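You operate a simulated robot arm through the tools that you are given. There is no shell and no other tool.

You are at the controls of a simulated two-armed robot. One attempt, no reset.

JOB
Pick up the test tile labelled "Yastorin" from the right end of the machine bench with one hand, pass it to the other hand and put it on the shelf under the wash stand. Set down upright: test tile.

Only the result counts: the job must be done as asked and must still hold three seconds after the hand-in. Knocking over, shifting, dropping, spilling or breaking anything else fails it.

ROBOT AND FRAMES
Two 6-joint arms with two-finger parallel grippers on one trunk, on a base that moves. Base frame: it is fixed to the floor where the robot stands at the start and does not move with it; the origin is under the middle of the robot, x ahead of it, y to its left, z up. Units: cm, degrees, N and s.
The left shoulder is at the start at [28, 18.5, 88], the right one opposite. With the tool pointing down near the work surface each hand reaches from about 52 to 90 cm from the robot's upright axis, wherever it stands, measured 20 degrees to its own side. Places, roughly: shelf under the wash stand [240, 420, 20]; test tile [25, 275, 100]. Payload 1.57 kg a hand.
Tool frame (each hand has its own): the origin (TCP) lies between the finger pads and is the grasp point; the fingertips stand 3 cm ahead of it; z points along the fingers, y is the line along which they close. Largest opening 8 cm; finger width 1.7, thickness 1.2; the body of the gripper, 4 by 8.2 cm, starts 8 cm behind the TCP.
Orientation is that of the tool frame in the base frame, as a unit quaternion [w, x, y, z]. With the fingers straight down and closing along the base's y, the tool's x points along the base's -x, its y along +y and its z along -z.

CONTROLS
- The arms move only by the tool apply_moves. It takes "left_series", "right_series" or both (then of equal length, played together; a hand with none holds still); each is a list of rows, each a list of 7 numbers: the turn, a rotation vector about the base's x, y, z in degrees, then the shift along the base's x, y, z in cm, then the finger opening in cm, from 0 to 8. In form: [[rx, ry, rz, tx, ty, tz, grip], ...]. A call has 1 to 20 rows; each row shifts and turns the commanded pose from where the row before left it. A row lasts 0.2 s, in which the tool goes at most 5 cm and 8.6 degrees; a call with a longer step from one row to the next is refused whole, and so is a gripper value outside its range. Where a pose cannot be reached the arm comes as near as it can. A force on the tool above 40 N (or 10 N above the force at the start of the call, whichever is more), or a blocked arm, ends the call early, and 0.2 s more pass. Each finger travels about 15.3 cm/s and halts on what it meets, pressing with about 41 N; the grip force reading is that of the motor and also rises with nothing between the fingers. The clock runs only during rows and for 0.2 s after the last one: add rows that do not move to give the fingers time. The reply holds the time, the measured pose of the TCP, the force on the tool along the base axes, the opening and the grip force, in the units named above and with some noise, with the torque about the TCP (base axes, N m) and any sound that the robot's microphone picked up.
- Cameras (640 x 400 px; columns grow to the right, rows downward): "scene" is now at [24.4, -1.13, 133.08]; the picture's right is [-0.14, -0.99, 0.00], its down [-0.63, 0.09, -0.77] and it looks along [0.77, -0.10, -0.63] (base axes); focal length 228 px, centre (320, 200). "left" rides on the left gripper at [7.2, 0.7, -12.2] in its tool frame; the picture's right is [-0.09, 1.00, 0.00], its down [-0.84, -0.08, -0.54] and it looks along [-0.54, -0.05, 0.84] (tool axes); focal length 238 px, centre (320, 200). "right" rides on the right gripper at [7.2, -0.7, -12.2] in its tool frame; the picture's right is [0.09, 1.00, 0.00], its down [-0.84, 0.08, -0.54] and it looks along [-0.54, 0.05, 0.84] (tool axes); focal length 238 px, centre (320, 200). There is no depth. A picture from a camera that has moved, and an enlarged one, comes with that camera's place and axes in the base frame and with its lens.
- grab_frame(camera): a new picture of that camera. It takes no simulated time.
- slide_trunk(by): slides the trunk up (or, below 0, down) by that many cm; the arms and the scene camera ride with it, the base frame stays. It gives what a move gives, with no picture.
- base_move(legs): drives the robot by 1 to 6 legs, each [ahead, turn to the left] in cm and degrees, along the robot's own axes; the way and the turn of a leg run together, so that a leg with both is an arc; at most 150 cm and 180 degrees a leg. The arms and the cameras ride along, it lands a little off, and it stops where it bumps. It gives what a move gives.
- pan_tilt(pan, tilt): turns the head with the scene camera to pan (to the left, within 86 degrees either way) and tilt (down, from -29 to 69), counted from straight ahead of the robot. It gives what a move gives.
- close_up(camera, box): a new picture of the part [left, top, right, bottom] of that camera's present view, enlarged. It takes no simulated time.
- sign_off(): hands the job in; it is judged then, once.

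Nothing tells you exact positions but the pictures and the camera data. Unless the task says otherwise, let go and move clear before handing in.

The tools are called after "Emit:" by a JSON object that holds its "op" and its "data". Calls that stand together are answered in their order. apply_moves: Moves the arms, as the interface text tells. Its arguments: {"type":"object","properties":{"left_series":{"type":"array","items":{"type":"array","items":{"type":"number"}}},"right_series":{"type":"array","items":{"type":"array","items":{"type":"number"}}}},"required":[]} The other tools are called the same way: slide_trunk (by) moves the trunk up or down; base_move (legs) drives the base; pan_tilt (pan, tilt) turns the head that bears the scene camera; grab_frame (camera) takes a picture; close_up (camera, box) takes an enlarged picture of a part of a camera's view; sign_off () hands the job in.

At the start:

```text
clock: 0.0
left_position: [56.08, 28.68, 111.49]
left_tcp_rot: [0.0, 0.0, 1.0, 0.001]
left_force: [0.0, -0.1, 0.4]
left_moment: [0.0, -0.02, 0.0]
left_grip_width: 8.0
left_gripper_force: 0.0
right_position: [53.85, -28.41, 118.36]
right_tcp_rot: [0.0, 0.0, 1.0, 0.0]
right_force: [0.2, 0.0, -0.1]
right_moment: [-0.01, -0.01, -0.04]
right_grip_width: 7.99
right_gripper_force: 0.0
trunk travel left (down, up): [-57.5, 41.5]
robot x, y, heading: [-0.05, -0.04, -0.1]
head pan, tilt (commanded): [-7.8, 39.2]
```

scene: 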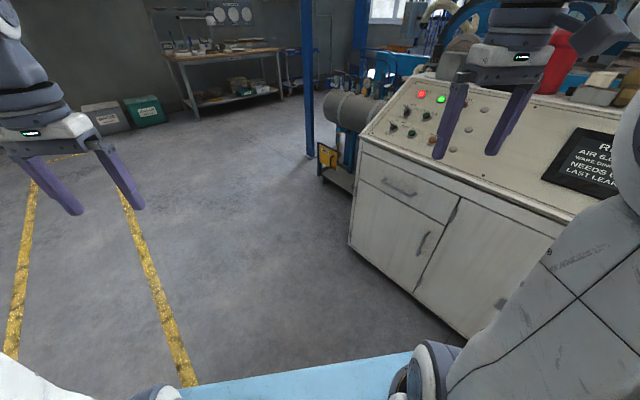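
right: 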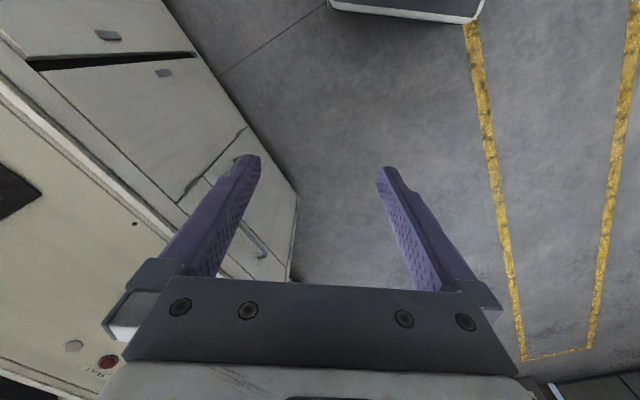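
left: 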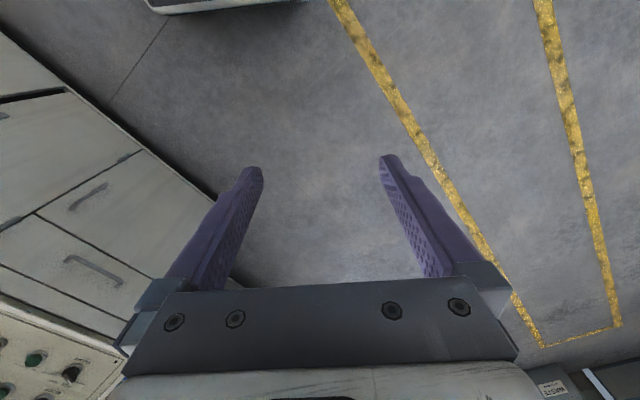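

I see a console cabinet close on the right, a floor with yellow lines ahead, and a far workbench. The tile should be to my left at about [25, 275, 100], so I'll turn the head left to look around first.

Emit:
{"op": "pan_tilt", "data": {"pan": 80, "tilt": 15}}

```text
clock: 1.6
left_position: [56.07, 28.55, 111.57]
left_tcp_rot: [0.001, 0.0, 1.0, 0.0]
left_force: [-1.1, -0.9, -0.6]
left_moment: [0.0, 0.01, -0.03]
left_grip_width: 7.99
left_gripper_force: 0.0
right_position: [53.99, -28.47, 118.39]
right_tcp_rot: [0.0, 0.001, 1.0, 0.0]
right_force: [-0.3, 0.1, 0.0]
right_moment: [-0.03, -0.02, -0.03]
right_grip_width: 8.0
right_gripper_force: 0.1
trunk travel left (down, up): [-57.5, 41.5]
robot x, y, heading: [0.14, 0.16, 0.1]
head pan, tilt (commanded): [80.0, 15.0]
```

The head is now turned left; I'll take a picture to find the machine bench and the tile.

Emit:
{"op": "grab_frame", "data": {"camera": "scene"}}

```text
taken
camera scene: at [17.56, 9.22, 136.92], right [0.98, -0.17, 0.0], down [-0.05, -0.26, -0.97], along [0.17, 0.95, -0.26], focal length 228 px, centre (320, 200)
```

scene: 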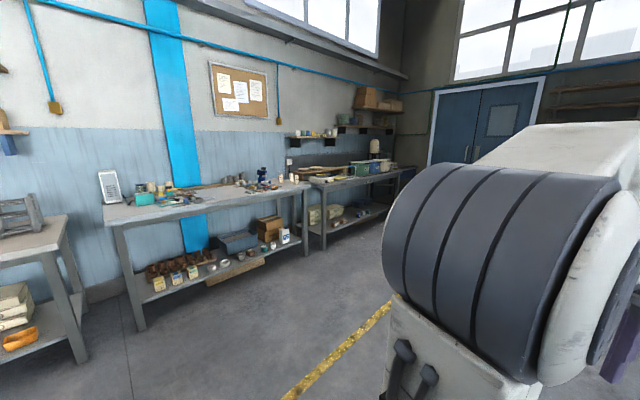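

I see a bench along the left wall with many items; its right end is near pixel (290,178), where the tile should be. I'll zoom in.

Emit:
{"op": "close_up", "data": {"camera": "scene", "box": [220, 140, 320, 202]}}

Emit:
{"op": "close_up", "data": {"camera": "scene", "box": [90, 150, 320, 294]}}

Emit:
{"op": "close_up", "data": {"camera": "scene", "box": [280, 120, 440, 220]}}

```text
6.40 times, centred on (270, 171) of scene
camera zoom: at [17.56, 9.22, 136.92], right [0.98, -0.17, 0.0], down [-0.05, -0.26, -0.97], along [0.17, 0.95, -0.26], focal length 1461 px, centre (640, 386)
```

zoom: 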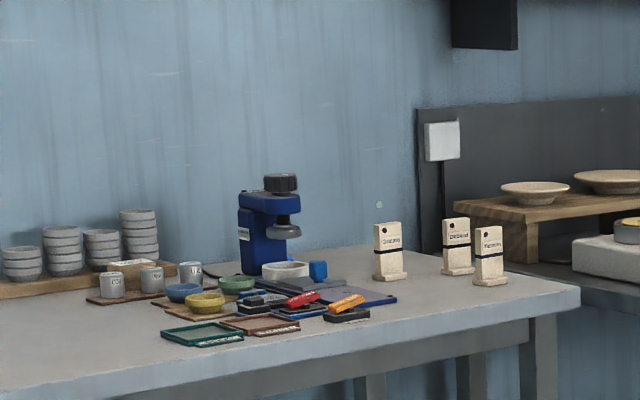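

```text
2.78 times, centred on (205, 222) of scene
camera zoom: at [17.56, 9.22, 136.92], right [0.98, -0.17, 0.0], down [-0.05, -0.26, -0.97], along [0.17, 0.95, -0.26], focal length 634 px, centre (639, 139)
```

zoom: 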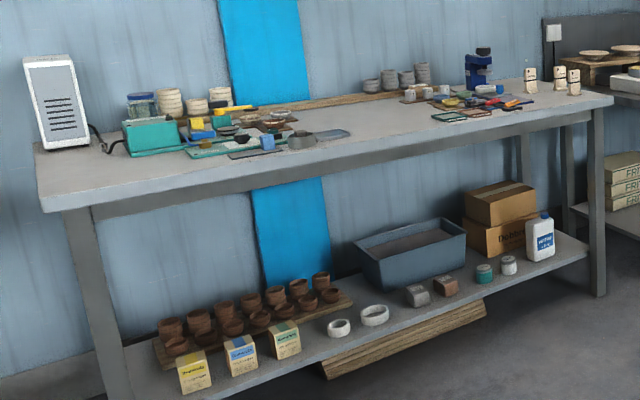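

```text
4.00 times, centred on (360, 170) of scene
camera zoom: at [17.56, 9.22, 136.92], right [0.98, -0.17, 0.0], down [-0.05, -0.26, -0.97], along [0.17, 0.95, -0.26], focal length 913 px, centre (160, 320)
```

zoom: 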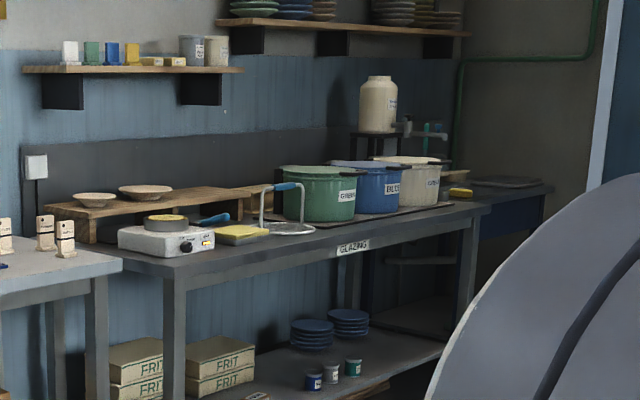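

Three upright test tiles on small feet stand at the right end of the bench. I'll zoom in to read the labels.

Emit:
{"op": "close_up", "data": {"camera": "scene", "box": [275, 170, 303, 188]}}

Emit:
{"op": "close_up", "data": {"camera": "scene", "box": [360, 140, 430, 200]}}

Emit:
{"op": "close_up", "data": {"camera": "scene", "box": [340, 150, 440, 230]}}

```text
16.00 times, centred on (289, 179) of scene
camera zoom: at [17.56, 9.22, 136.92], right [0.98, -0.17, 0.0], down [-0.05, -0.26, -0.97], along [0.17, 0.95, -0.26], focal length 3652 px, centre (816, 536)
```

zoom: 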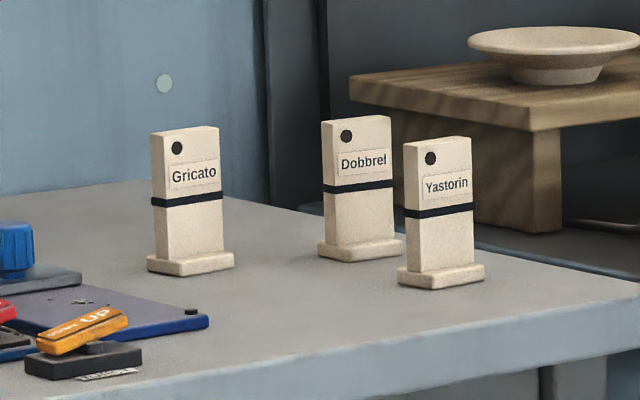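

```text
6.67 times, centred on (395, 170) of scene
camera zoom: at [17.56, 9.22, 136.92], right [0.98, -0.17, 0.0], down [-0.05, -0.26, -0.97], along [0.17, 0.95, -0.26], focal length 1522 px, centre (-180, 400)
```

zoom: 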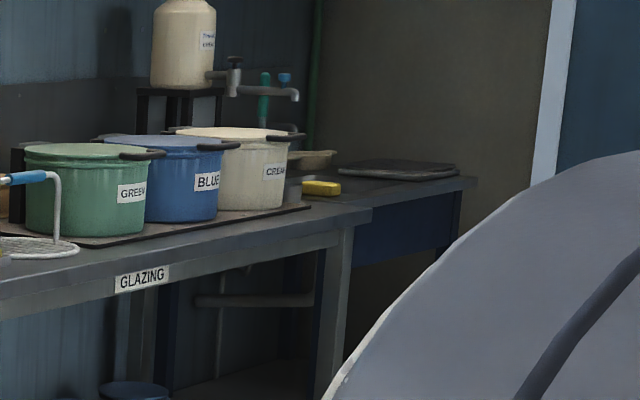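

```text
5.00 times, centred on (390, 190) of scene
camera zoom: at [17.56, 9.22, 136.92], right [0.98, -0.17, 0.0], down [-0.05, -0.26, -0.97], along [0.17, 0.95, -0.26], focal length 1141 px, centre (-30, 250)
```

zoom: 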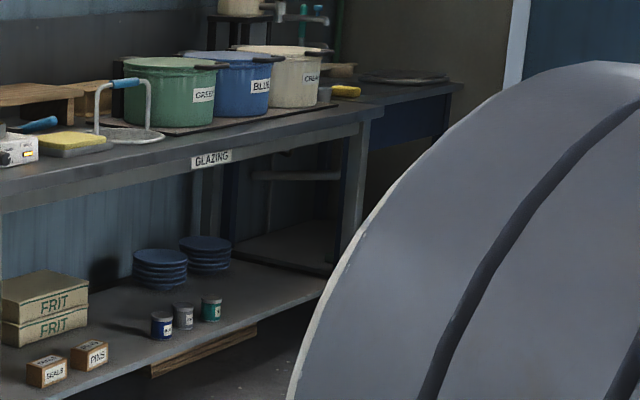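

The rightmost front tile reads "Yastorin". Before driving I'll survey the floor around the base and the area of the wash stand.

Emit:
{"op": "pan_tilt", "data": {"pan": 86, "tilt": 60}}

Emit:
{"op": "grab_frame", "data": {"camera": "scene"}}

Emit:
{"op": "pan_tilt", "data": {"pan": 40, "tilt": 30}}

Emit:
{"op": "grab_frame", "data": {"camera": "scene"}}

Emit:
{"op": "pan_tilt", "data": {"pan": -60, "tilt": 50}}

Emit:
{"op": "grab_frame", "data": {"camera": "scene"}}

```text
clock: 2.7
left_position: [56.09, 28.62, 111.56]
left_tcp_rot: [0.0, 0.0, 1.0, 0.0]
left_force: [-0.7, 0.6, 0.3]
left_moment: [-0.01, 0.01, -0.04]
left_grip_width: 7.99
left_gripper_force: 0.0
right_position: [53.95, -28.38, 118.44]
right_tcp_rot: [0.0, 0.0, 1.0, 0.0]
right_force: [0.2, -0.4, -0.6]
right_moment: [0.01, 0.01, 0.0]
right_grip_width: 7.99
right_gripper_force: 0.1
trunk travel left (down, up): [-57.5, 41.5]
robot x, y, heading: [0.24, 0.04, -0.2]
head pan, tilt (commanded): [85.9, 60.0]
```

```text
taken
camera scene: at [16.4, 6.67, 130.3], right [1.0, -0.07, 0.0], down [-0.06, -0.86, -0.5], along [0.04, 0.5, -0.87], focal length 228 px, centre (320, 200)
```

scene: 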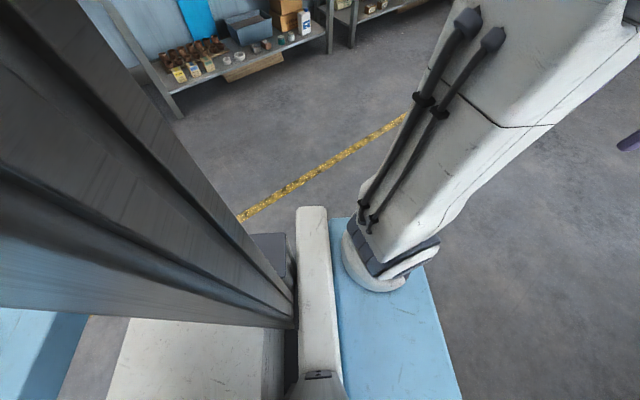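

```text
clock: 3.9
left_position: [56.16, 28.63, 111.59]
left_tcp_rot: [0.0, 0.0, 1.0, 0.0]
left_force: [0.4, 0.2, -0.4]
left_moment: [-0.01, 0.0, 0.02]
left_grip_width: 8.01
left_gripper_force: 0.0
right_position: [53.93, -28.39, 118.32]
right_tcp_rot: [0.0, 0.0, 1.0, 0.0]
right_force: [0.4, -0.3, -0.3]
right_moment: [0.03, 0.01, -0.01]
right_grip_width: 8.02
right_gripper_force: 0.0
trunk travel left (down, up): [-57.5, 41.5]
robot x, y, heading: [-0.01, 0.08, -0.1]
head pan, tilt (commanded): [40.0, 30.0]
```

```text
taken
camera scene: at [22.85, 5.84, 134.5], right [0.64, -0.77, 0.0], down [-0.38, -0.32, -0.87], along [0.66, 0.56, -0.5], focal length 228 px, centre (320, 200)
```

scene: 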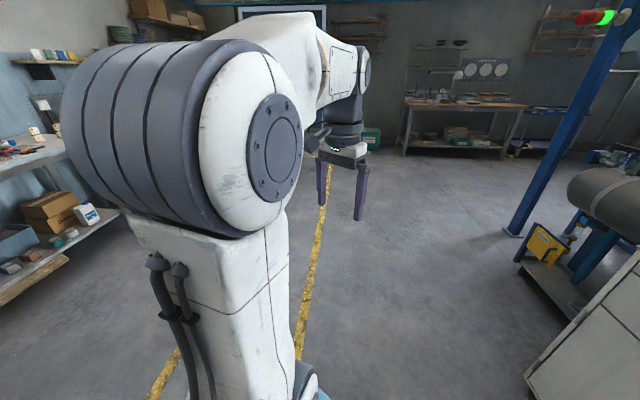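

```text
clock: 5.6
left_position: [56.15, 28.58, 111.51]
left_tcp_rot: [0.001, 0.0, 1.0, 0.0]
left_force: [0.0, 0.3, 0.3]
left_moment: [0.02, -0.01, -0.01]
left_grip_width: 8.02
left_gripper_force: 0.1
right_position: [53.89, -28.33, 118.45]
right_tcp_rot: [0.0, 0.0, 1.0, 0.0]
right_force: [0.2, -0.1, -0.2]
right_moment: [-0.01, -0.03, -0.03]
right_grip_width: 7.99
right_gripper_force: 0.1
trunk travel left (down, up): [-57.5, 41.5]
robot x, y, heading: [-0.05, -0.32, -0.0]
head pan, tilt (commanded): [-60.0, 50.0]
```

```text
taken
camera scene: at [19.78, -6.65, 131.55], right [-0.87, -0.5, 0.0], down [-0.38, 0.66, -0.64], along [0.32, -0.56, -0.77], focal length 228 px, centre (320, 200)
```

scene: 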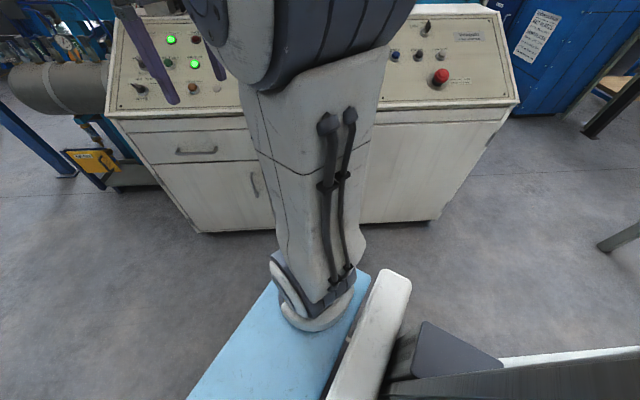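

The cabinet on the right is about 1 m off, and the way to the left is open floor. I'll turn left about 75° and drive part of the way towards the bench, then look again.

Emit:
{"op": "base_move", "data": {"legs": [[0, 75], [100, 0]]}}

Emit:
{"op": "pan_tilt", "data": {"pan": 0, "tilt": 25}}

Emit:
{"op": "grab_frame", "data": {"camera": "scene"}}

```text
clock: 14.0
left_position: [12.44, 157.58, 111.5]
left_tcp_rot: [0.0, -0.61, 0.792, 0.0]
left_force: [0.1, 0.2, 0.0]
left_moment: [-0.01, 0.01, 0.02]
left_grip_width: 7.99
left_gripper_force: 0.1
right_position: [67.06, 140.82, 118.25]
right_tcp_rot: [0.0, -0.61, 0.793, -0.001]
right_force: [0.2, 0.4, 0.0]
right_moment: [0.0, 0.02, -0.03]
right_grip_width: 7.98
right_gripper_force: 0.0
trunk travel left (down, up): [-57.5, 41.5]
robot x, y, heading: [25.44, 96.03, 75.4]
head pan, tilt (commanded): [-60.0, 50.0]
```

```text
clock: 15.3
left_position: [12.48, 157.69, 111.54]
left_tcp_rot: [0.0, -0.61, 0.792, 0.0]
left_force: [0.2, 0.5, -0.4]
left_moment: [0.01, 0.01, 0.0]
left_grip_width: 8.03
left_gripper_force: 0.0
right_position: [67.05, 140.83, 118.43]
right_tcp_rot: [0.001, -0.61, 0.792, 0.0]
right_force: [-0.3, -0.6, 0.9]
right_moment: [0.03, -0.02, 0.01]
right_grip_width: 8.0
right_gripper_force: 0.0
trunk travel left (down, up): [-57.5, 41.5]
robot x, y, heading: [25.75, 96.06, 75.3]
head pan, tilt (commanded): [0.0, 25.0]
```

```text
taken
camera scene: at [32.17, 120.42, 135.3], right [0.97, -0.26, 0.0], down [-0.11, -0.41, -0.91], along [0.23, 0.88, -0.42], focal length 228 px, centre (320, 200)
```

scene: 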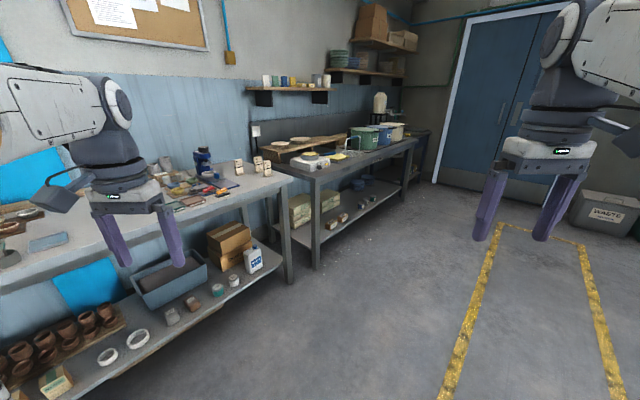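

Now the bench, glazing bench and the corner wash stand are ahead. I'll zoom on the tiles and the wash stand.

Emit:
{"op": "close_up", "data": {"camera": "scene", "box": [225, 150, 289, 190]}}

Emit:
{"op": "close_up", "data": {"camera": "scene", "box": [350, 80, 446, 200]}}

```text
10.00 times, centred on (257, 170) of scene
camera zoom: at [32.17, 120.42, 135.3], right [0.97, -0.26, 0.0], down [-0.11, -0.41, -0.91], along [0.23, 0.88, -0.42], focal length 2282 px, centre (950, 500)
```

zoom: 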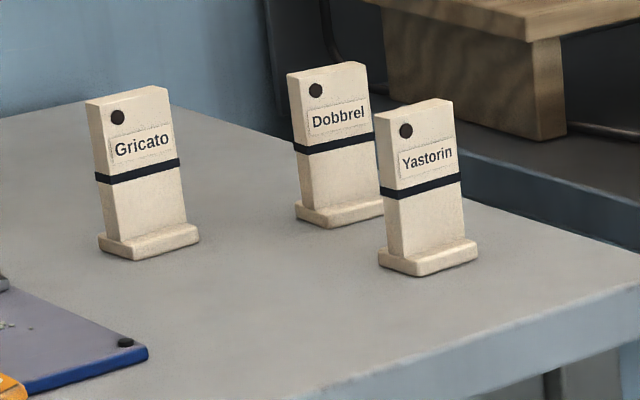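

```text
3.33 times, centred on (398, 140) of scene
camera zoom: at [32.17, 120.42, 135.3], right [0.97, -0.26, 0.0], down [-0.11, -0.41, -0.91], along [0.23, 0.88, -0.42], focal length 761 px, centre (60, 400)
```

zoom: 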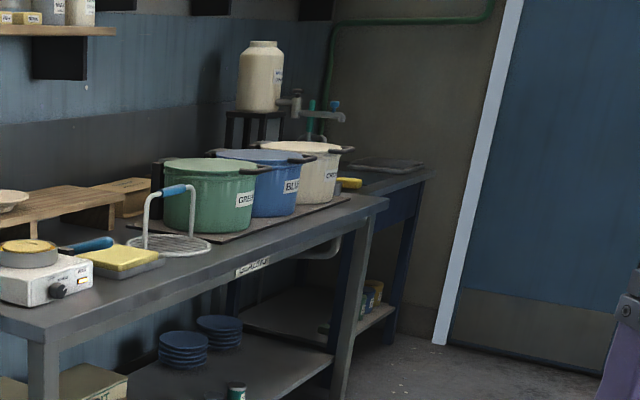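

I place the Yastorin tile at about (35, 261) with the bench top at z≈88, bench running at 36°, and the wash stand in the corner close to the right wall. Plan: pick with the left hand from above, hand over to the right hand, place with the right hand. I'll drive to a spot in front of the tile.

Emit:
{"op": "base_move", "data": {"legs": [[0, -23], [134, 0], [0, 74]]}}

Emit:
{"op": "pan_tilt", "data": {"pan": 15, "tilt": 35}}

Emit:
{"op": "grab_frame", "data": {"camera": "scene"}}

Emit:
{"op": "grab_frame", "data": {"camera": "left"}}

```text
clock: 26.5
left_position: [50.47, 230.3, 111.58]
left_tcp_rot: [0.0, 0.9, -0.435, 0.0]
left_force: [0.0, 0.4, 0.9]
left_moment: [0.02, 0.03, 0.01]
left_grip_width: 7.99
left_gripper_force: 0.0
right_position: [96.42, 263.91, 118.43]
right_tcp_rot: [-0.001, 0.9, -0.435, 0.0]
right_force: [-0.1, 0.1, 0.3]
right_moment: [-0.04, 0.0, 0.01]
right_grip_width: 8.02
right_gripper_force: 0.1
trunk travel left (down, up): [-57.5, 41.5]
robot x, y, heading: [107.8, 204.31, 128.5]
head pan, tilt (commanded): [0.0, 25.0]
```

```text
clock: 27.3
left_position: [50.52, 230.32, 111.48]
left_tcp_rot: [0.0, 0.9, -0.435, 0.0]
left_force: [-0.3, 0.3, -0.6]
left_moment: [-0.01, 0.02, 0.0]
left_grip_width: 7.99
left_gripper_force: 0.0
right_position: [96.53, 263.75, 118.35]
right_tcp_rot: [0.0, 0.9, -0.435, 0.0]
right_force: [0.4, -0.4, -0.2]
right_moment: [0.03, -0.02, -0.01]
right_grip_width: 8.02
right_gripper_force: 0.1
trunk travel left (down, up): [-57.5, 41.5]
robot x, y, heading: [107.6, 203.87, 128.5]
head pan, tilt (commanded): [15.0, 35.0]
```

```text
taken
camera scene: at [90.66, 221.87, 133.73], right [0.6, 0.8, 0.0], down [0.46, -0.34, -0.82], along [-0.66, 0.49, -0.57], focal length 228 px, centre (320, 200)
```

scene: 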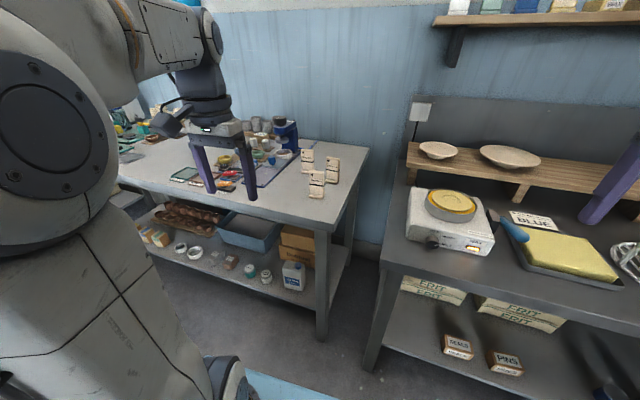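

```text
taken
camera left: at [54.44, 224.45, 123.74], right [-0.84, -0.55, 0.0], down [-0.46, 0.7, 0.54], along [-0.3, 0.45, -0.84], focal length 238 px, centre (320, 200)
```

left: 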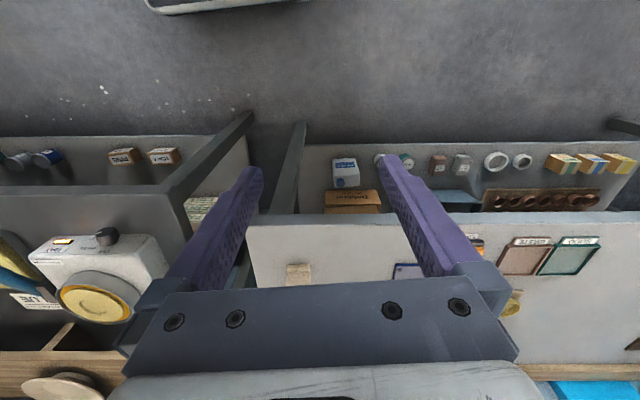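

The three tiles are clearly visible ahead-left. I'll zoom for accurate position and orientation.

Emit:
{"op": "close_up", "data": {"camera": "scene", "box": [290, 140, 354, 204]}}

Emit:
{"op": "close_up", "data": {"camera": "left", "box": [260, 230, 360, 300]}}

```text
6.25 times, centred on (322, 172) of scene
camera zoom: at [90.66, 221.87, 133.73], right [0.6, 0.8, 0.0], down [0.46, -0.34, -0.82], along [-0.66, 0.49, -0.57], focal length 1427 px, centre (308, 375)
```

zoom: 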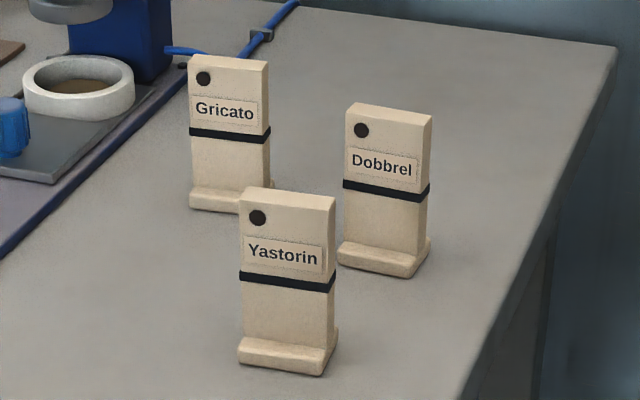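

```text
5.71 times, centred on (310, 265) of left
camera zoom: at [54.44, 224.45, 123.74], right [-0.84, -0.55, 0.0], down [-0.46, 0.7, 0.54], along [-0.3, 0.45, -0.84], focal length 1362 px, centre (377, -171)
```

zoom: 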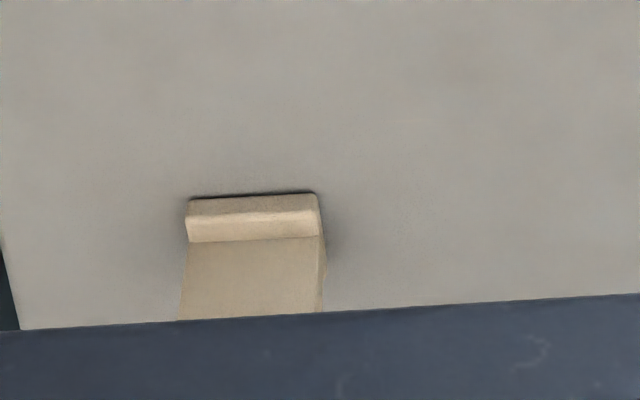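

Yastorin's slab centre is at about (35.7, 261.2), top z≈97.7, face parallel to the bench (36.5°). I'll drive 18 cm closer and re-measure.

Emit:
{"op": "base_move", "data": {"legs": [[18, 0]]}}

Emit:
{"op": "pan_tilt", "data": {"pan": 15, "tilt": 45}}

Emit:
{"op": "grab_frame", "data": {"camera": "scene"}}

Emit:
{"op": "grab_frame", "data": {"camera": "left"}}

Emit:
{"op": "grab_frame", "data": {"camera": "right"}}

```text
clock: 28.8
left_position: [39.29, 244.39, 111.45]
left_tcp_rot: [0.0, 0.9, -0.437, 0.0]
left_force: [0.2, 0.1, -0.4]
left_moment: [0.01, 0.0, 0.0]
left_grip_width: 8.0
left_gripper_force: 0.1
right_position: [85.35, 278.08, 118.41]
right_tcp_rot: [0.0, 0.9, -0.436, 0.0]
right_force: [1.3, -0.4, -0.1]
right_moment: [0.01, -0.01, 0.03]
right_grip_width: 8.0
right_gripper_force: 0.1
trunk travel left (down, up): [-57.5, 41.5]
robot x, y, heading: [96.63, 218.55, 128.4]
head pan, tilt (commanded): [15.0, 35.0]
```

```text
clock: 29.5
left_position: [39.16, 244.51, 111.6]
left_tcp_rot: [0.0, 0.9, -0.436, 0.0]
left_force: [0.1, 0.1, 0.1]
left_moment: [0.02, 0.02, 0.0]
left_grip_width: 8.02
left_gripper_force: 0.1
right_position: [85.3, 278.02, 118.3]
right_tcp_rot: [0.0, 0.9, -0.437, 0.0]
right_force: [0.2, 0.3, -0.1]
right_moment: [0.0, 0.01, 0.0]
right_grip_width: 8.01
right_gripper_force: 0.0
trunk travel left (down, up): [-57.5, 41.5]
robot x, y, heading: [96.61, 218.55, 128.3]
head pan, tilt (commanded): [15.0, 45.0]
```

```text
taken
camera scene: at [79.98, 235.63, 132.25], right [0.6, 0.8, 0.0], down [0.57, -0.42, -0.71], along [-0.57, 0.42, -0.71], focal length 228 px, centre (320, 200)
```

scene: 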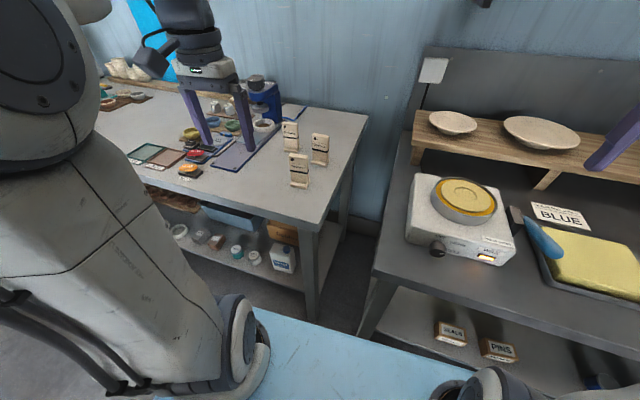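

```text
taken
camera left: at [43.22, 238.66, 123.74], right [-0.84, -0.55, 0.0], down [-0.46, 0.7, 0.54], along [-0.3, 0.45, -0.84], focal length 238 px, centre (320, 200)
```

left: 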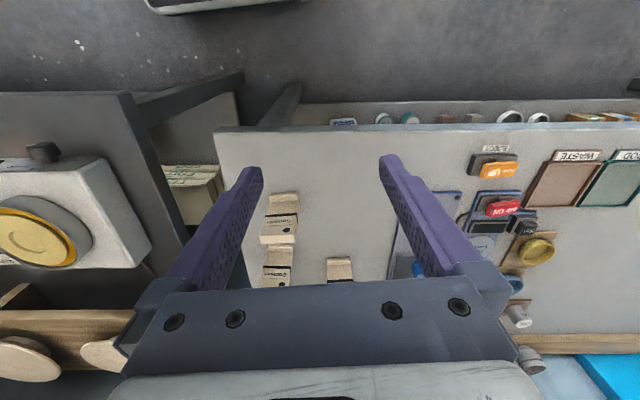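

```text
taken
camera right: at [90.29, 272.81, 130.6], right [-0.72, -0.69, 0.0], down [-0.58, 0.61, 0.54], along [-0.37, 0.39, -0.84], focal length 238 px, centre (320, 200)
```

right: 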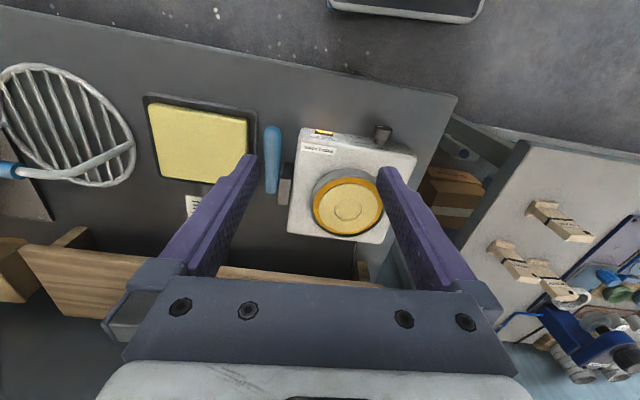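

All three cameras now see the tile; I'll take enlarged views for precise triangulation.

Emit:
{"op": "close_up", "data": {"camera": "left", "box": [248, 180, 312, 252]}}

Emit:
{"op": "close_up", "data": {"camera": "scene", "box": [275, 115, 339, 195]}}

Emit:
{"op": "close_up", "data": {"camera": "right", "box": [516, 180, 612, 260]}}

```text
5.56 times, centred on (280, 216) of left
camera zoom: at [43.22, 238.66, 123.74], right [-0.84, -0.55, 0.0], down [-0.46, 0.7, 0.54], along [-0.3, 0.45, -0.84], focal length 1324 px, centre (542, 111)
```

zoom: 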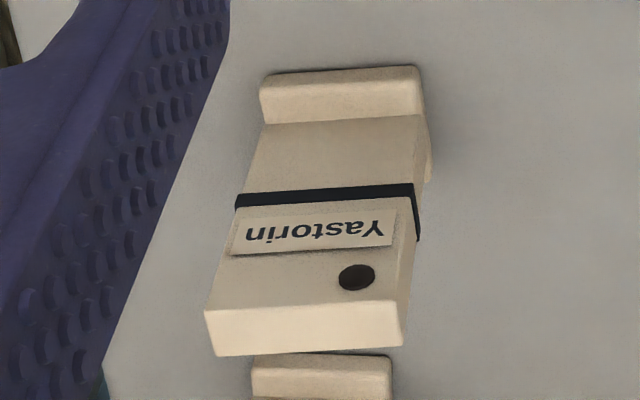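

```text
5.00 times, centred on (307, 155) of scene
camera zoom: at [79.98, 235.63, 132.25], right [0.6, 0.8, 0.0], down [0.57, -0.42, -0.71], along [-0.57, 0.42, -0.71], focal length 1141 px, centre (385, 425)
```

zoom: 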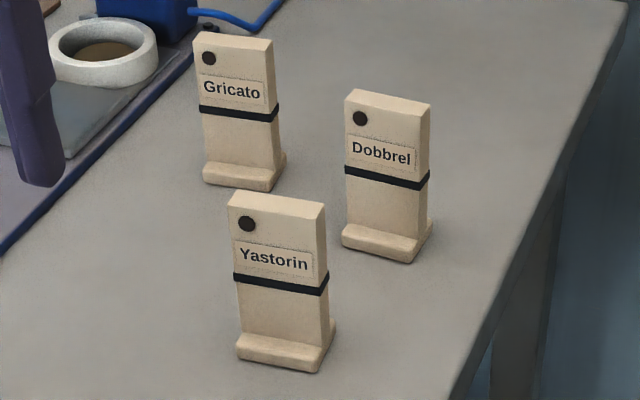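

```text
5.00 times, centred on (564, 220) of right
camera zoom: at [90.29, 272.81, 130.6], right [-0.72, -0.69, 0.0], down [-0.58, 0.61, 0.54], along [-0.37, 0.39, -0.84], focal length 1192 px, centre (-900, 100)
```

zoom: 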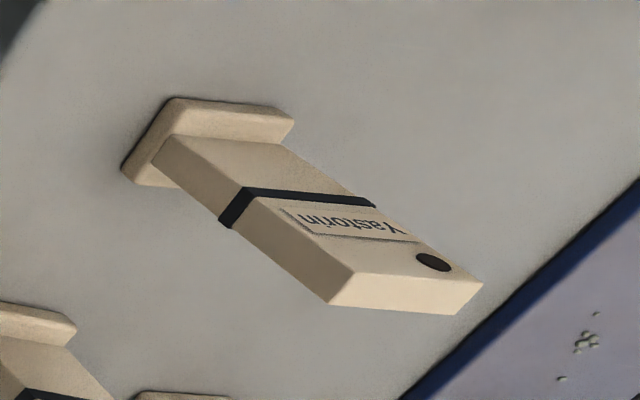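

Triangulation gives slab centre ≈ (35.45, 261.8), top z≈97.5, bench z≈88, slab 5 cm wide and 1.6 thick, with the black band below z≈93.6. I'll yaw the left hand −91.7° so its fingers close across the thickness, and move above the tile.

Emit:
{"op": "apply_moves", "data": {"left_series": [[0, 0, -8.34, 0, 0, 0, 8], [0, 0, -8.34, 0, 0, 0, 8], [0, 0, -8.34, 0, 0, 0, 8], [0, 0, -8.34, 0, 0, 0, 8], [0, 0, -8.34, 0, 0, 0, 8], [0, 0, -8.34, 0, 0, 0, 8], [0, 0, -8.34, 0, 0, 0, 8], [0, 0, -8.34, 0, 0, 0, 8], [0, 0, -8.34, 0, 0, 0, 8], [0, 0, -8.34, 0, 0, 0, 8], [0, 0, -8.34, 0, 0, 0, 8], [0, 0, 0, 0, 0, 0, 8]]}}

```text
clock: 32.1
left_position: [39.2, 244.48, 111.58]
left_tcp_rot: [0.0, -0.313, 0.95, 0.0]
left_force: [-0.6, -0.3, 0.3]
left_moment: [0.0, 0.03, 0.03]
left_grip_width: 7.99
left_gripper_force: 0.1
right_position: [85.34, 278.17, 118.26]
right_tcp_rot: [0.0, 0.9, -0.437, 0.0]
right_force: [-0.2, -0.2, -1.0]
right_moment: [0.01, 0.0, 0.01]
right_grip_width: 7.98
right_gripper_force: 0.1
trunk travel left (down, up): [-57.5, 41.5]
robot x, y, heading: [96.76, 217.99, 128.1]
head pan, tilt (commanded): [15.0, 45.0]
```

The yaw worked. Now I move above the tile, staying high.

Emit:
{"op": "apply_moves", "data": {"left_series": [[0, 0, 0, -0.94, 4.33, 0, 8], [0, 0, 0, -0.94, 4.33, 0, 8], [0, 0, 0, -0.94, 4.33, 0, 8], [0, 0, 0, -0.93, 4.33, 0, 8], [0, 0, 0, 0, 0, 0, 8]]}}

Emit:
{"op": "grab_frame", "data": {"camera": "left"}}

Emit:
{"op": "close_up", "data": {"camera": "scene", "box": [240, 60, 368, 220]}}

```text
clock: 33.3
left_position: [35.62, 261.95, 111.45]
left_tcp_rot: [0.0, -0.314, 0.949, 0.0]
left_force: [0.0, -0.6, -0.1]
left_moment: [0.0, -0.01, -0.03]
left_grip_width: 8.01
left_gripper_force: 0.1
right_position: [85.31, 278.18, 118.36]
right_tcp_rot: [0.0, 0.9, -0.436, 0.0]
right_force: [0.7, 0.3, 0.0]
right_moment: [0.01, -0.01, 0.02]
right_grip_width: 8.02
right_gripper_force: 0.0
trunk travel left (down, up): [-57.5, 41.5]
robot x, y, heading: [96.82, 217.88, 128.5]
head pan, tilt (commanded): [15.0, 45.0]
```

```text
taken
camera left: at [29.35, 258.41, 123.61], right [-0.52, 0.85, 0.0], down [0.72, 0.44, 0.54], along [0.46, 0.28, -0.84], focal length 238 px, centre (320, 200)
```

left: 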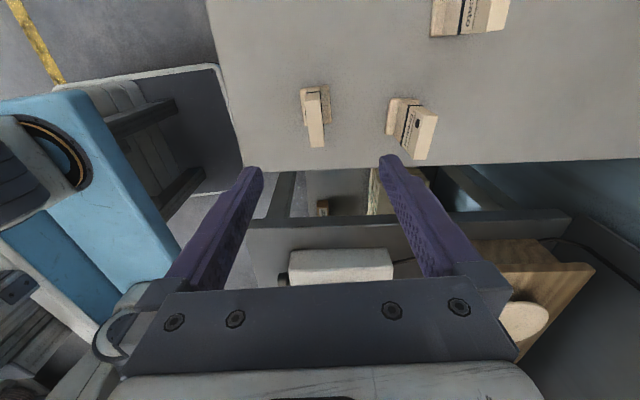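

```text
2.50 times, centred on (304, 140) of scene
camera zoom: at [79.97, 235.65, 132.24], right [0.6, 0.8, 0.0], down [0.57, -0.42, -0.71], along [-0.57, 0.42, -0.71], focal length 571 px, centre (360, 350)
```

zoom: 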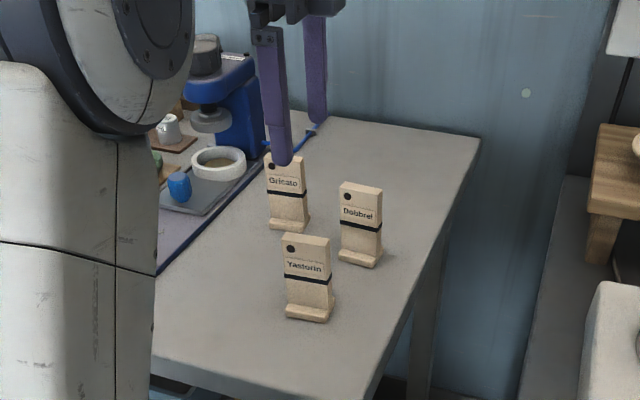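

The tile sits between the two fingertips in the left view; I'll zoom in to refine its centre and angle.

Emit:
{"op": "close_up", "data": {"camera": "left", "box": [284, 70, 356, 160]}}

```text
4.44 times, centred on (320, 115) of left
camera zoom: at [29.35, 258.41, 123.61], right [-0.52, 0.85, 0.0], down [0.72, 0.44, 0.54], along [0.46, 0.28, -0.84], focal length 1059 px, centre (320, 578)
```

zoom: 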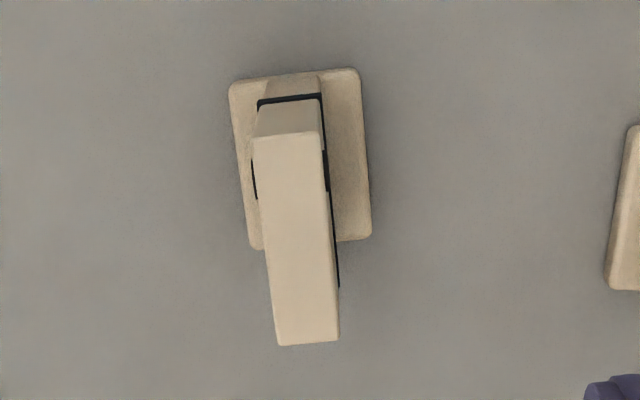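

Slab centre relative to the hand is about 0.4 cm toward the robot; I'll correct that while descending to TCP z≈96.9 (fingertips just above the black band).

Emit:
{"op": "apply_moves", "data": {"left_series": [[0, 0, 0, 0.15, -0.35, -2.5, 8], [0, 0, 0, 0, 0, -4, 8], [0, 0, 0, 0, 0, -3, 8], [0, 0, 0, 0, 0, -2.5, 8], [0, 0, 0, 0, 0, -1.5, 8], [0, 0, 0, 0, 0, -1, 8], [0, 0, 0, 0, 0, 0, 8]]}}

Emit:
{"op": "grab_frame", "data": {"camera": "left"}}

Emit:
{"op": "close_up", "data": {"camera": "scene", "box": [240, 60, 368, 220]}}

```text
clock: 34.9
left_position: [35.7, 261.55, 96.96]
left_tcp_rot: [-0.001, -0.313, 0.95, 0.0]
left_force: [0.2, -0.2, 0.0]
left_moment: [0.02, -0.03, -0.01]
left_grip_width: 8.02
left_gripper_force: 0.1
right_position: [85.33, 278.06, 118.48]
right_tcp_rot: [0.0, 0.9, -0.436, 0.0]
right_force: [0.0, -1.3, 0.1]
right_moment: [-0.01, 0.01, -0.03]
right_grip_width: 8.02
right_gripper_force: 0.2
trunk travel left (down, up): [-57.5, 41.5]
robot x, y, heading: [96.72, 218.06, 128.5]
head pan, tilt (commanded): [15.0, 45.0]
```

```text
taken
camera left: at [29.53, 258.03, 109.16], right [-0.52, 0.85, 0.0], down [0.72, 0.44, 0.54], along [0.46, 0.28, -0.84], focal length 238 px, centre (320, 200)
```

left: 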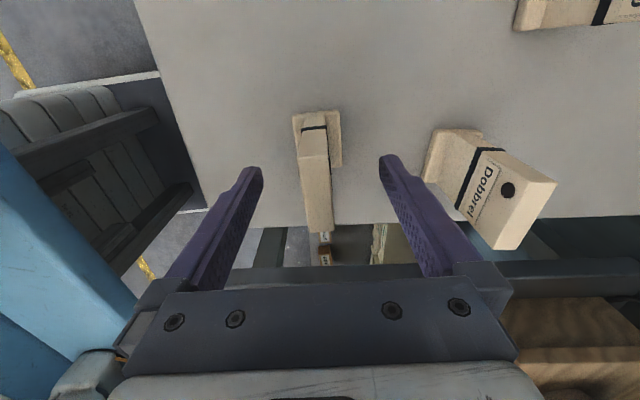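

```text
2.50 times, centred on (304, 140) of scene
camera zoom: at [79.98, 235.63, 132.24], right [0.6, 0.8, 0.0], down [0.57, -0.42, -0.71], along [-0.57, 0.42, -0.71], focal length 571 px, centre (360, 350)
```

zoom: 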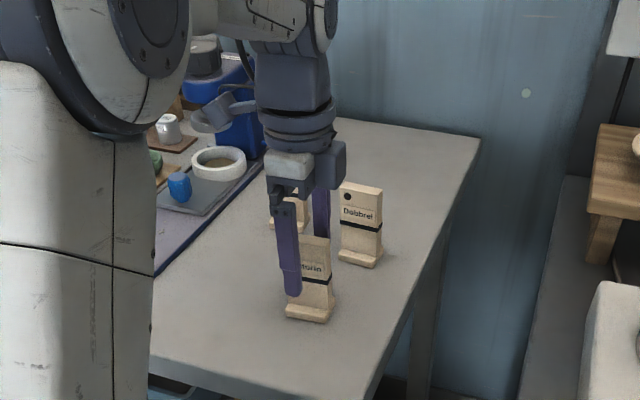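

The slab is centred between the fingers within about 0.2 cm. I'll zoom once to check before closing.

Emit:
{"op": "close_up", "data": {"camera": "left", "box": [260, 100, 380, 260]}}

```text
2.50 times, centred on (320, 180) of left
camera zoom: at [29.53, 258.03, 109.16], right [-0.52, 0.85, 0.0], down [0.72, 0.44, 0.54], along [0.46, 0.28, -0.84], focal length 596 px, centre (320, 250)
```

zoom: 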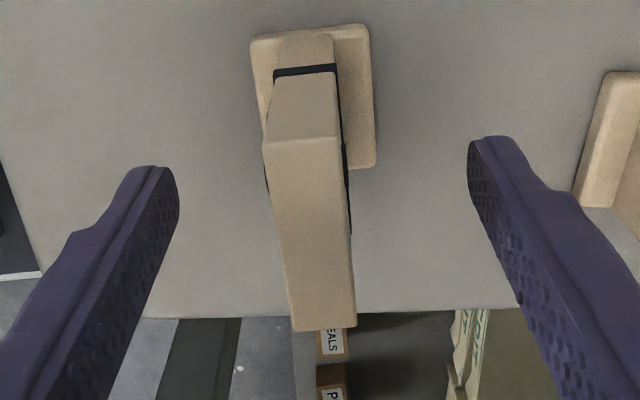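

Well centred. I'll close gradually, finishing with a firm grip.

Emit:
{"op": "apply_moves", "data": {"left_series": [[0, 0, 0, 0, 0, 0, 5], [0, 0, 0, 0, 0, 0, 3], [0, 0, 0, 0, 0, 0, 2.4], [0, 0, 0, 0, 0, 0, 2.0], [0, 0, 0, 0, 0, 0, 1.6], [0, 0, 0, 0, 0, 0, 1.2], [0, 0, 0, 0, 0, 0, 0.5], [0, 0, 0, 0, 0, 0, 0], [0, 0, 0, 0, 0, 0, 0]]}}

Emit:
{"op": "grab_frame", "data": {"camera": "left"}}

Emit:
{"op": "close_up", "data": {"camera": "scene", "box": [272, 110, 352, 200]}}

```text
clock: 36.9
left_position: [35.58, 261.62, 96.99]
left_tcp_rot: [0.0, -0.314, 0.95, 0.0]
left_force: [-0.6, 0.3, -0.5]
left_moment: [-0.03, -0.02, 0.02]
left_grip_width: 1.58
left_gripper_force: 31.4
right_position: [85.4, 278.03, 118.38]
right_tcp_rot: [-0.001, 0.9, -0.436, 0.0]
right_force: [-0.6, -0.6, 0.1]
right_moment: [0.01, 0.01, 0.01]
right_grip_width: 7.99
right_gripper_force: 0.0
trunk travel left (down, up): [-57.5, 41.5]
robot x, y, heading: [96.18, 218.17, 128.6]
head pan, tilt (commanded): [15.0, 45.0]
```

```text
taken
camera left: at [29.53, 258.02, 109.19], right [-0.52, 0.85, 0.0], down [0.72, 0.44, 0.54], along [0.46, 0.28, -0.84], focal length 238 px, centre (320, 200)
```

left: 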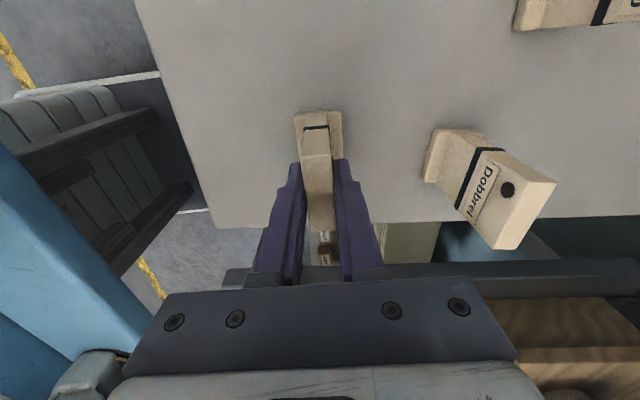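

```text
4.44 times, centred on (312, 155) of scene
camera zoom: at [79.98, 235.63, 132.24], right [0.6, 0.8, 0.0], down [0.57, -0.42, -0.71], along [-0.57, 0.42, -0.71], focal length 1014 px, centre (356, 400)
```

zoom: 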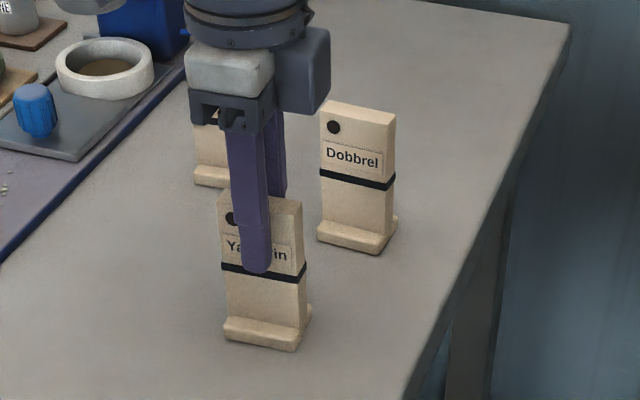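

The tile is gripped (1.58 cm, ~31 N) and still upright. I'll lift it straight up.

Emit:
{"op": "apply_moves", "data": {"left_series": [[0, 0, 0, 0, 0, 0.5, 0], [0, 0, 0, 0, 0, 1.5, 0], [0, 0, 0, 0, 0, 3, 0], [0, 0, 0, 0, 0, 3, 0], [0, 0, 0, 0, 0, 3, 0], [0, 0, 0, 0, 0, 3, 0], [0, 0, 0, 0, 0, 3, 0], [0, 0, 0, 0, 0, 2, 0], [0, 0, 0, 0, 0, 0, 0]]}}

Emit:
{"op": "grab_frame", "data": {"camera": "left"}}

Emit:
{"op": "grab_frame", "data": {"camera": "scene"}}

```text
clock: 38.9
left_position: [35.54, 261.53, 116.07]
left_tcp_rot: [0.0, -0.314, 0.949, 0.001]
left_force: [0.1, -0.1, -0.5]
left_moment: [0.02, 0.03, 0.01]
left_grip_width: 1.57
left_gripper_force: 31.1
right_position: [85.24, 278.1, 118.37]
right_tcp_rot: [0.0, 0.9, -0.437, 0.0]
right_force: [0.2, 0.6, 0.0]
right_moment: [0.0, -0.01, 0.01]
right_grip_width: 7.97
right_gripper_force: 0.1
trunk travel left (down, up): [-57.5, 41.5]
robot x, y, heading: [96.7, 218.03, 128.4]
head pan, tilt (commanded): [15.0, 45.0]
```

```text
taken
camera left: at [29.43, 258.0, 128.27], right [-0.52, 0.85, 0.0], down [0.72, 0.44, 0.54], along [0.46, 0.28, -0.84], focal length 238 px, centre (320, 200)
```

left: 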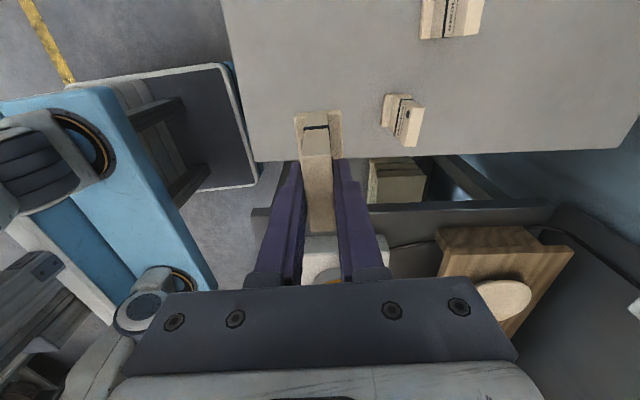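

```text
taken
camera scene: at [79.98, 235.64, 132.24], right [0.6, 0.8, 0.0], down [0.57, -0.42, -0.71], along [-0.57, 0.42, -0.71], focal length 228 px, centre (320, 200)
```

scene: 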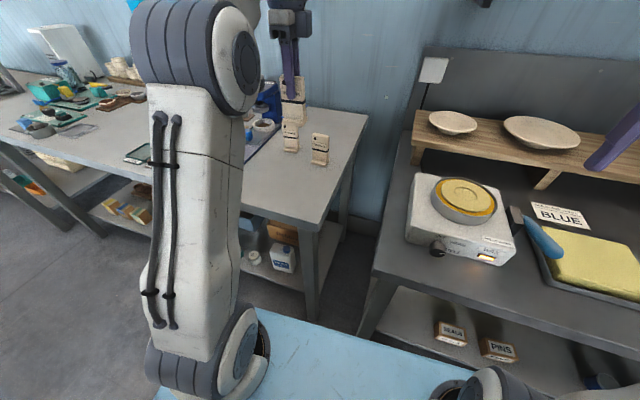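

The tile is held and lifted clear. I'll back the robot off 40 cm for a free-space handover.

Emit:
{"op": "base_move", "data": {"legs": [[-40, 0]]}}

Emit:
{"op": "pan_tilt", "data": {"pan": 5, "tilt": 25}}

Emit:
{"op": "grab_frame", "data": {"camera": "scene"}}

```text
clock: 41.4
left_position: [60.5, 230.48, 116.01]
left_tcp_rot: [0.0, -0.313, 0.95, 0.0]
left_force: [-1.1, -0.3, -1.6]
left_moment: [-0.01, 0.01, -0.01]
left_grip_width: 1.57
left_gripper_force: 31.3
right_position: [110.29, 246.92, 118.23]
right_tcp_rot: [0.0, 0.9, -0.436, 0.0]
right_force: [-0.6, 0.7, -0.4]
right_moment: [0.03, 0.0, -0.03]
right_grip_width: 8.03
right_gripper_force: 0.1
trunk travel left (down, up): [-57.5, 41.5]
robot x, y, heading: [121.32, 187.3, 128.1]
head pan, tilt (commanded): [15.0, 45.0]
```

```text
clock: 42.2
left_position: [60.51, 230.57, 116.19]
left_tcp_rot: [0.0, -0.312, 0.95, 0.001]
left_force: [-0.4, 0.2, -0.6]
left_moment: [-0.02, 0.02, -0.01]
left_grip_width: 1.57
left_gripper_force: 31.7
right_position: [110.29, 246.85, 118.34]
right_tcp_rot: [0.0, 0.899, -0.437, 0.0]
right_force: [0.2, 0.2, -1.1]
right_moment: [-0.02, 0.01, 0.0]
right_grip_width: 7.99
right_gripper_force: 0.1
trunk travel left (down, up): [-57.5, 41.5]
robot x, y, heading: [121.04, 186.78, 128.3]
head pan, tilt (commanded): [5.0, 25.0]
```

```text
taken
camera scene: at [104.97, 206.23, 135.29], right [0.73, 0.69, 0.0], down [0.29, -0.31, -0.91], along [-0.62, 0.66, -0.42], focal length 228 px, centre (320, 200)
```

scene: 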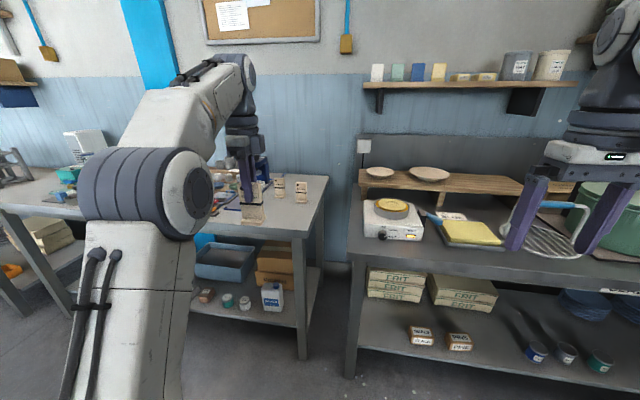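

Handover plan: left hand brings the tile in front of the robot, turned 30° to face the right arm; the right hand then approaches pitched 30° below horizontal and grips the lower slab by its sides. First the left hand moves.

Emit:
{"op": "apply_moves", "data": {"left_series": [[0, 0, 3.96, 1.728, 2.353, -1.888, 0], [0, 0, 3.96, 1.728, 2.353, -1.888, 0], [0, 0, 3.96, 1.728, 2.353, -1.888, 0], [0, 0, 3.96, 1.728, 2.353, -1.888, 0], [0, 0, 3.96, 1.728, 2.353, -1.888, 0], [0, 0, 3.96, 1.728, 2.353, -1.888, 0], [0, 0, 3.96, 1.728, 2.353, -1.888, 0], [0, 0, 3.96, 1.728, 2.353, -1.888, 0], [0, 0, 0, 0, 0, 0, 0]]}}

Emit:
{"op": "pan_tilt", "data": {"pan": -3, "tilt": 35}}

Emit:
{"op": "grab_frame", "data": {"camera": "scene"}}

```text
clock: 44.2
left_position: [74.32, 249.21, 100.94]
left_tcp_rot: [-0.001, -0.56, 0.829, 0.0]
left_force: [-0.4, -0.1, -0.9]
left_moment: [0.0, -0.02, -0.03]
left_grip_width: 1.55
left_gripper_force: 31.3
right_position: [110.27, 246.87, 118.33]
right_tcp_rot: [0.001, 0.9, -0.436, 0.0]
right_force: [0.3, 0.2, -0.1]
right_moment: [-0.01, 0.01, 0.0]
right_grip_width: 8.03
right_gripper_force: 0.1
trunk travel left (down, up): [-57.5, 41.5]
robot x, y, heading: [121.15, 186.91, 128.4]
head pan, tilt (commanded): [5.0, 25.0]
```

```text
clock: 45.0
left_position: [74.27, 249.38, 101.11]
left_tcp_rot: [0.0, -0.561, 0.828, 0.0]
left_force: [0.6, -0.7, -1.3]
left_moment: [-0.03, 0.0, 0.02]
left_grip_width: 1.56
left_gripper_force: 31.3
right_position: [110.26, 246.77, 118.33]
right_tcp_rot: [0.0, 0.899, -0.437, 0.0]
right_force: [0.6, -0.3, -0.6]
right_moment: [0.01, -0.01, 0.01]
right_grip_width: 8.0
right_gripper_force: 0.1
trunk travel left (down, up): [-57.5, 41.5]
robot x, y, heading: [121.21, 187.18, 128.1]
head pan, tilt (commanded): [-3.0, 35.0]
```

```text
taken
camera scene: at [106.21, 206.71, 133.73], right [0.82, 0.58, 0.0], down [0.33, -0.47, -0.82], along [-0.47, 0.67, -0.57], focal length 228 px, centre (320, 200)
```

scene: 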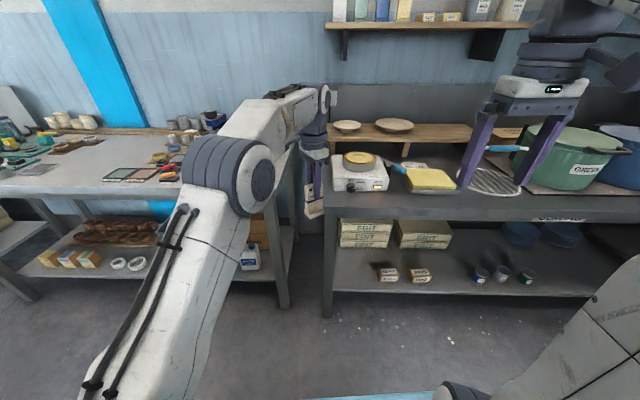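

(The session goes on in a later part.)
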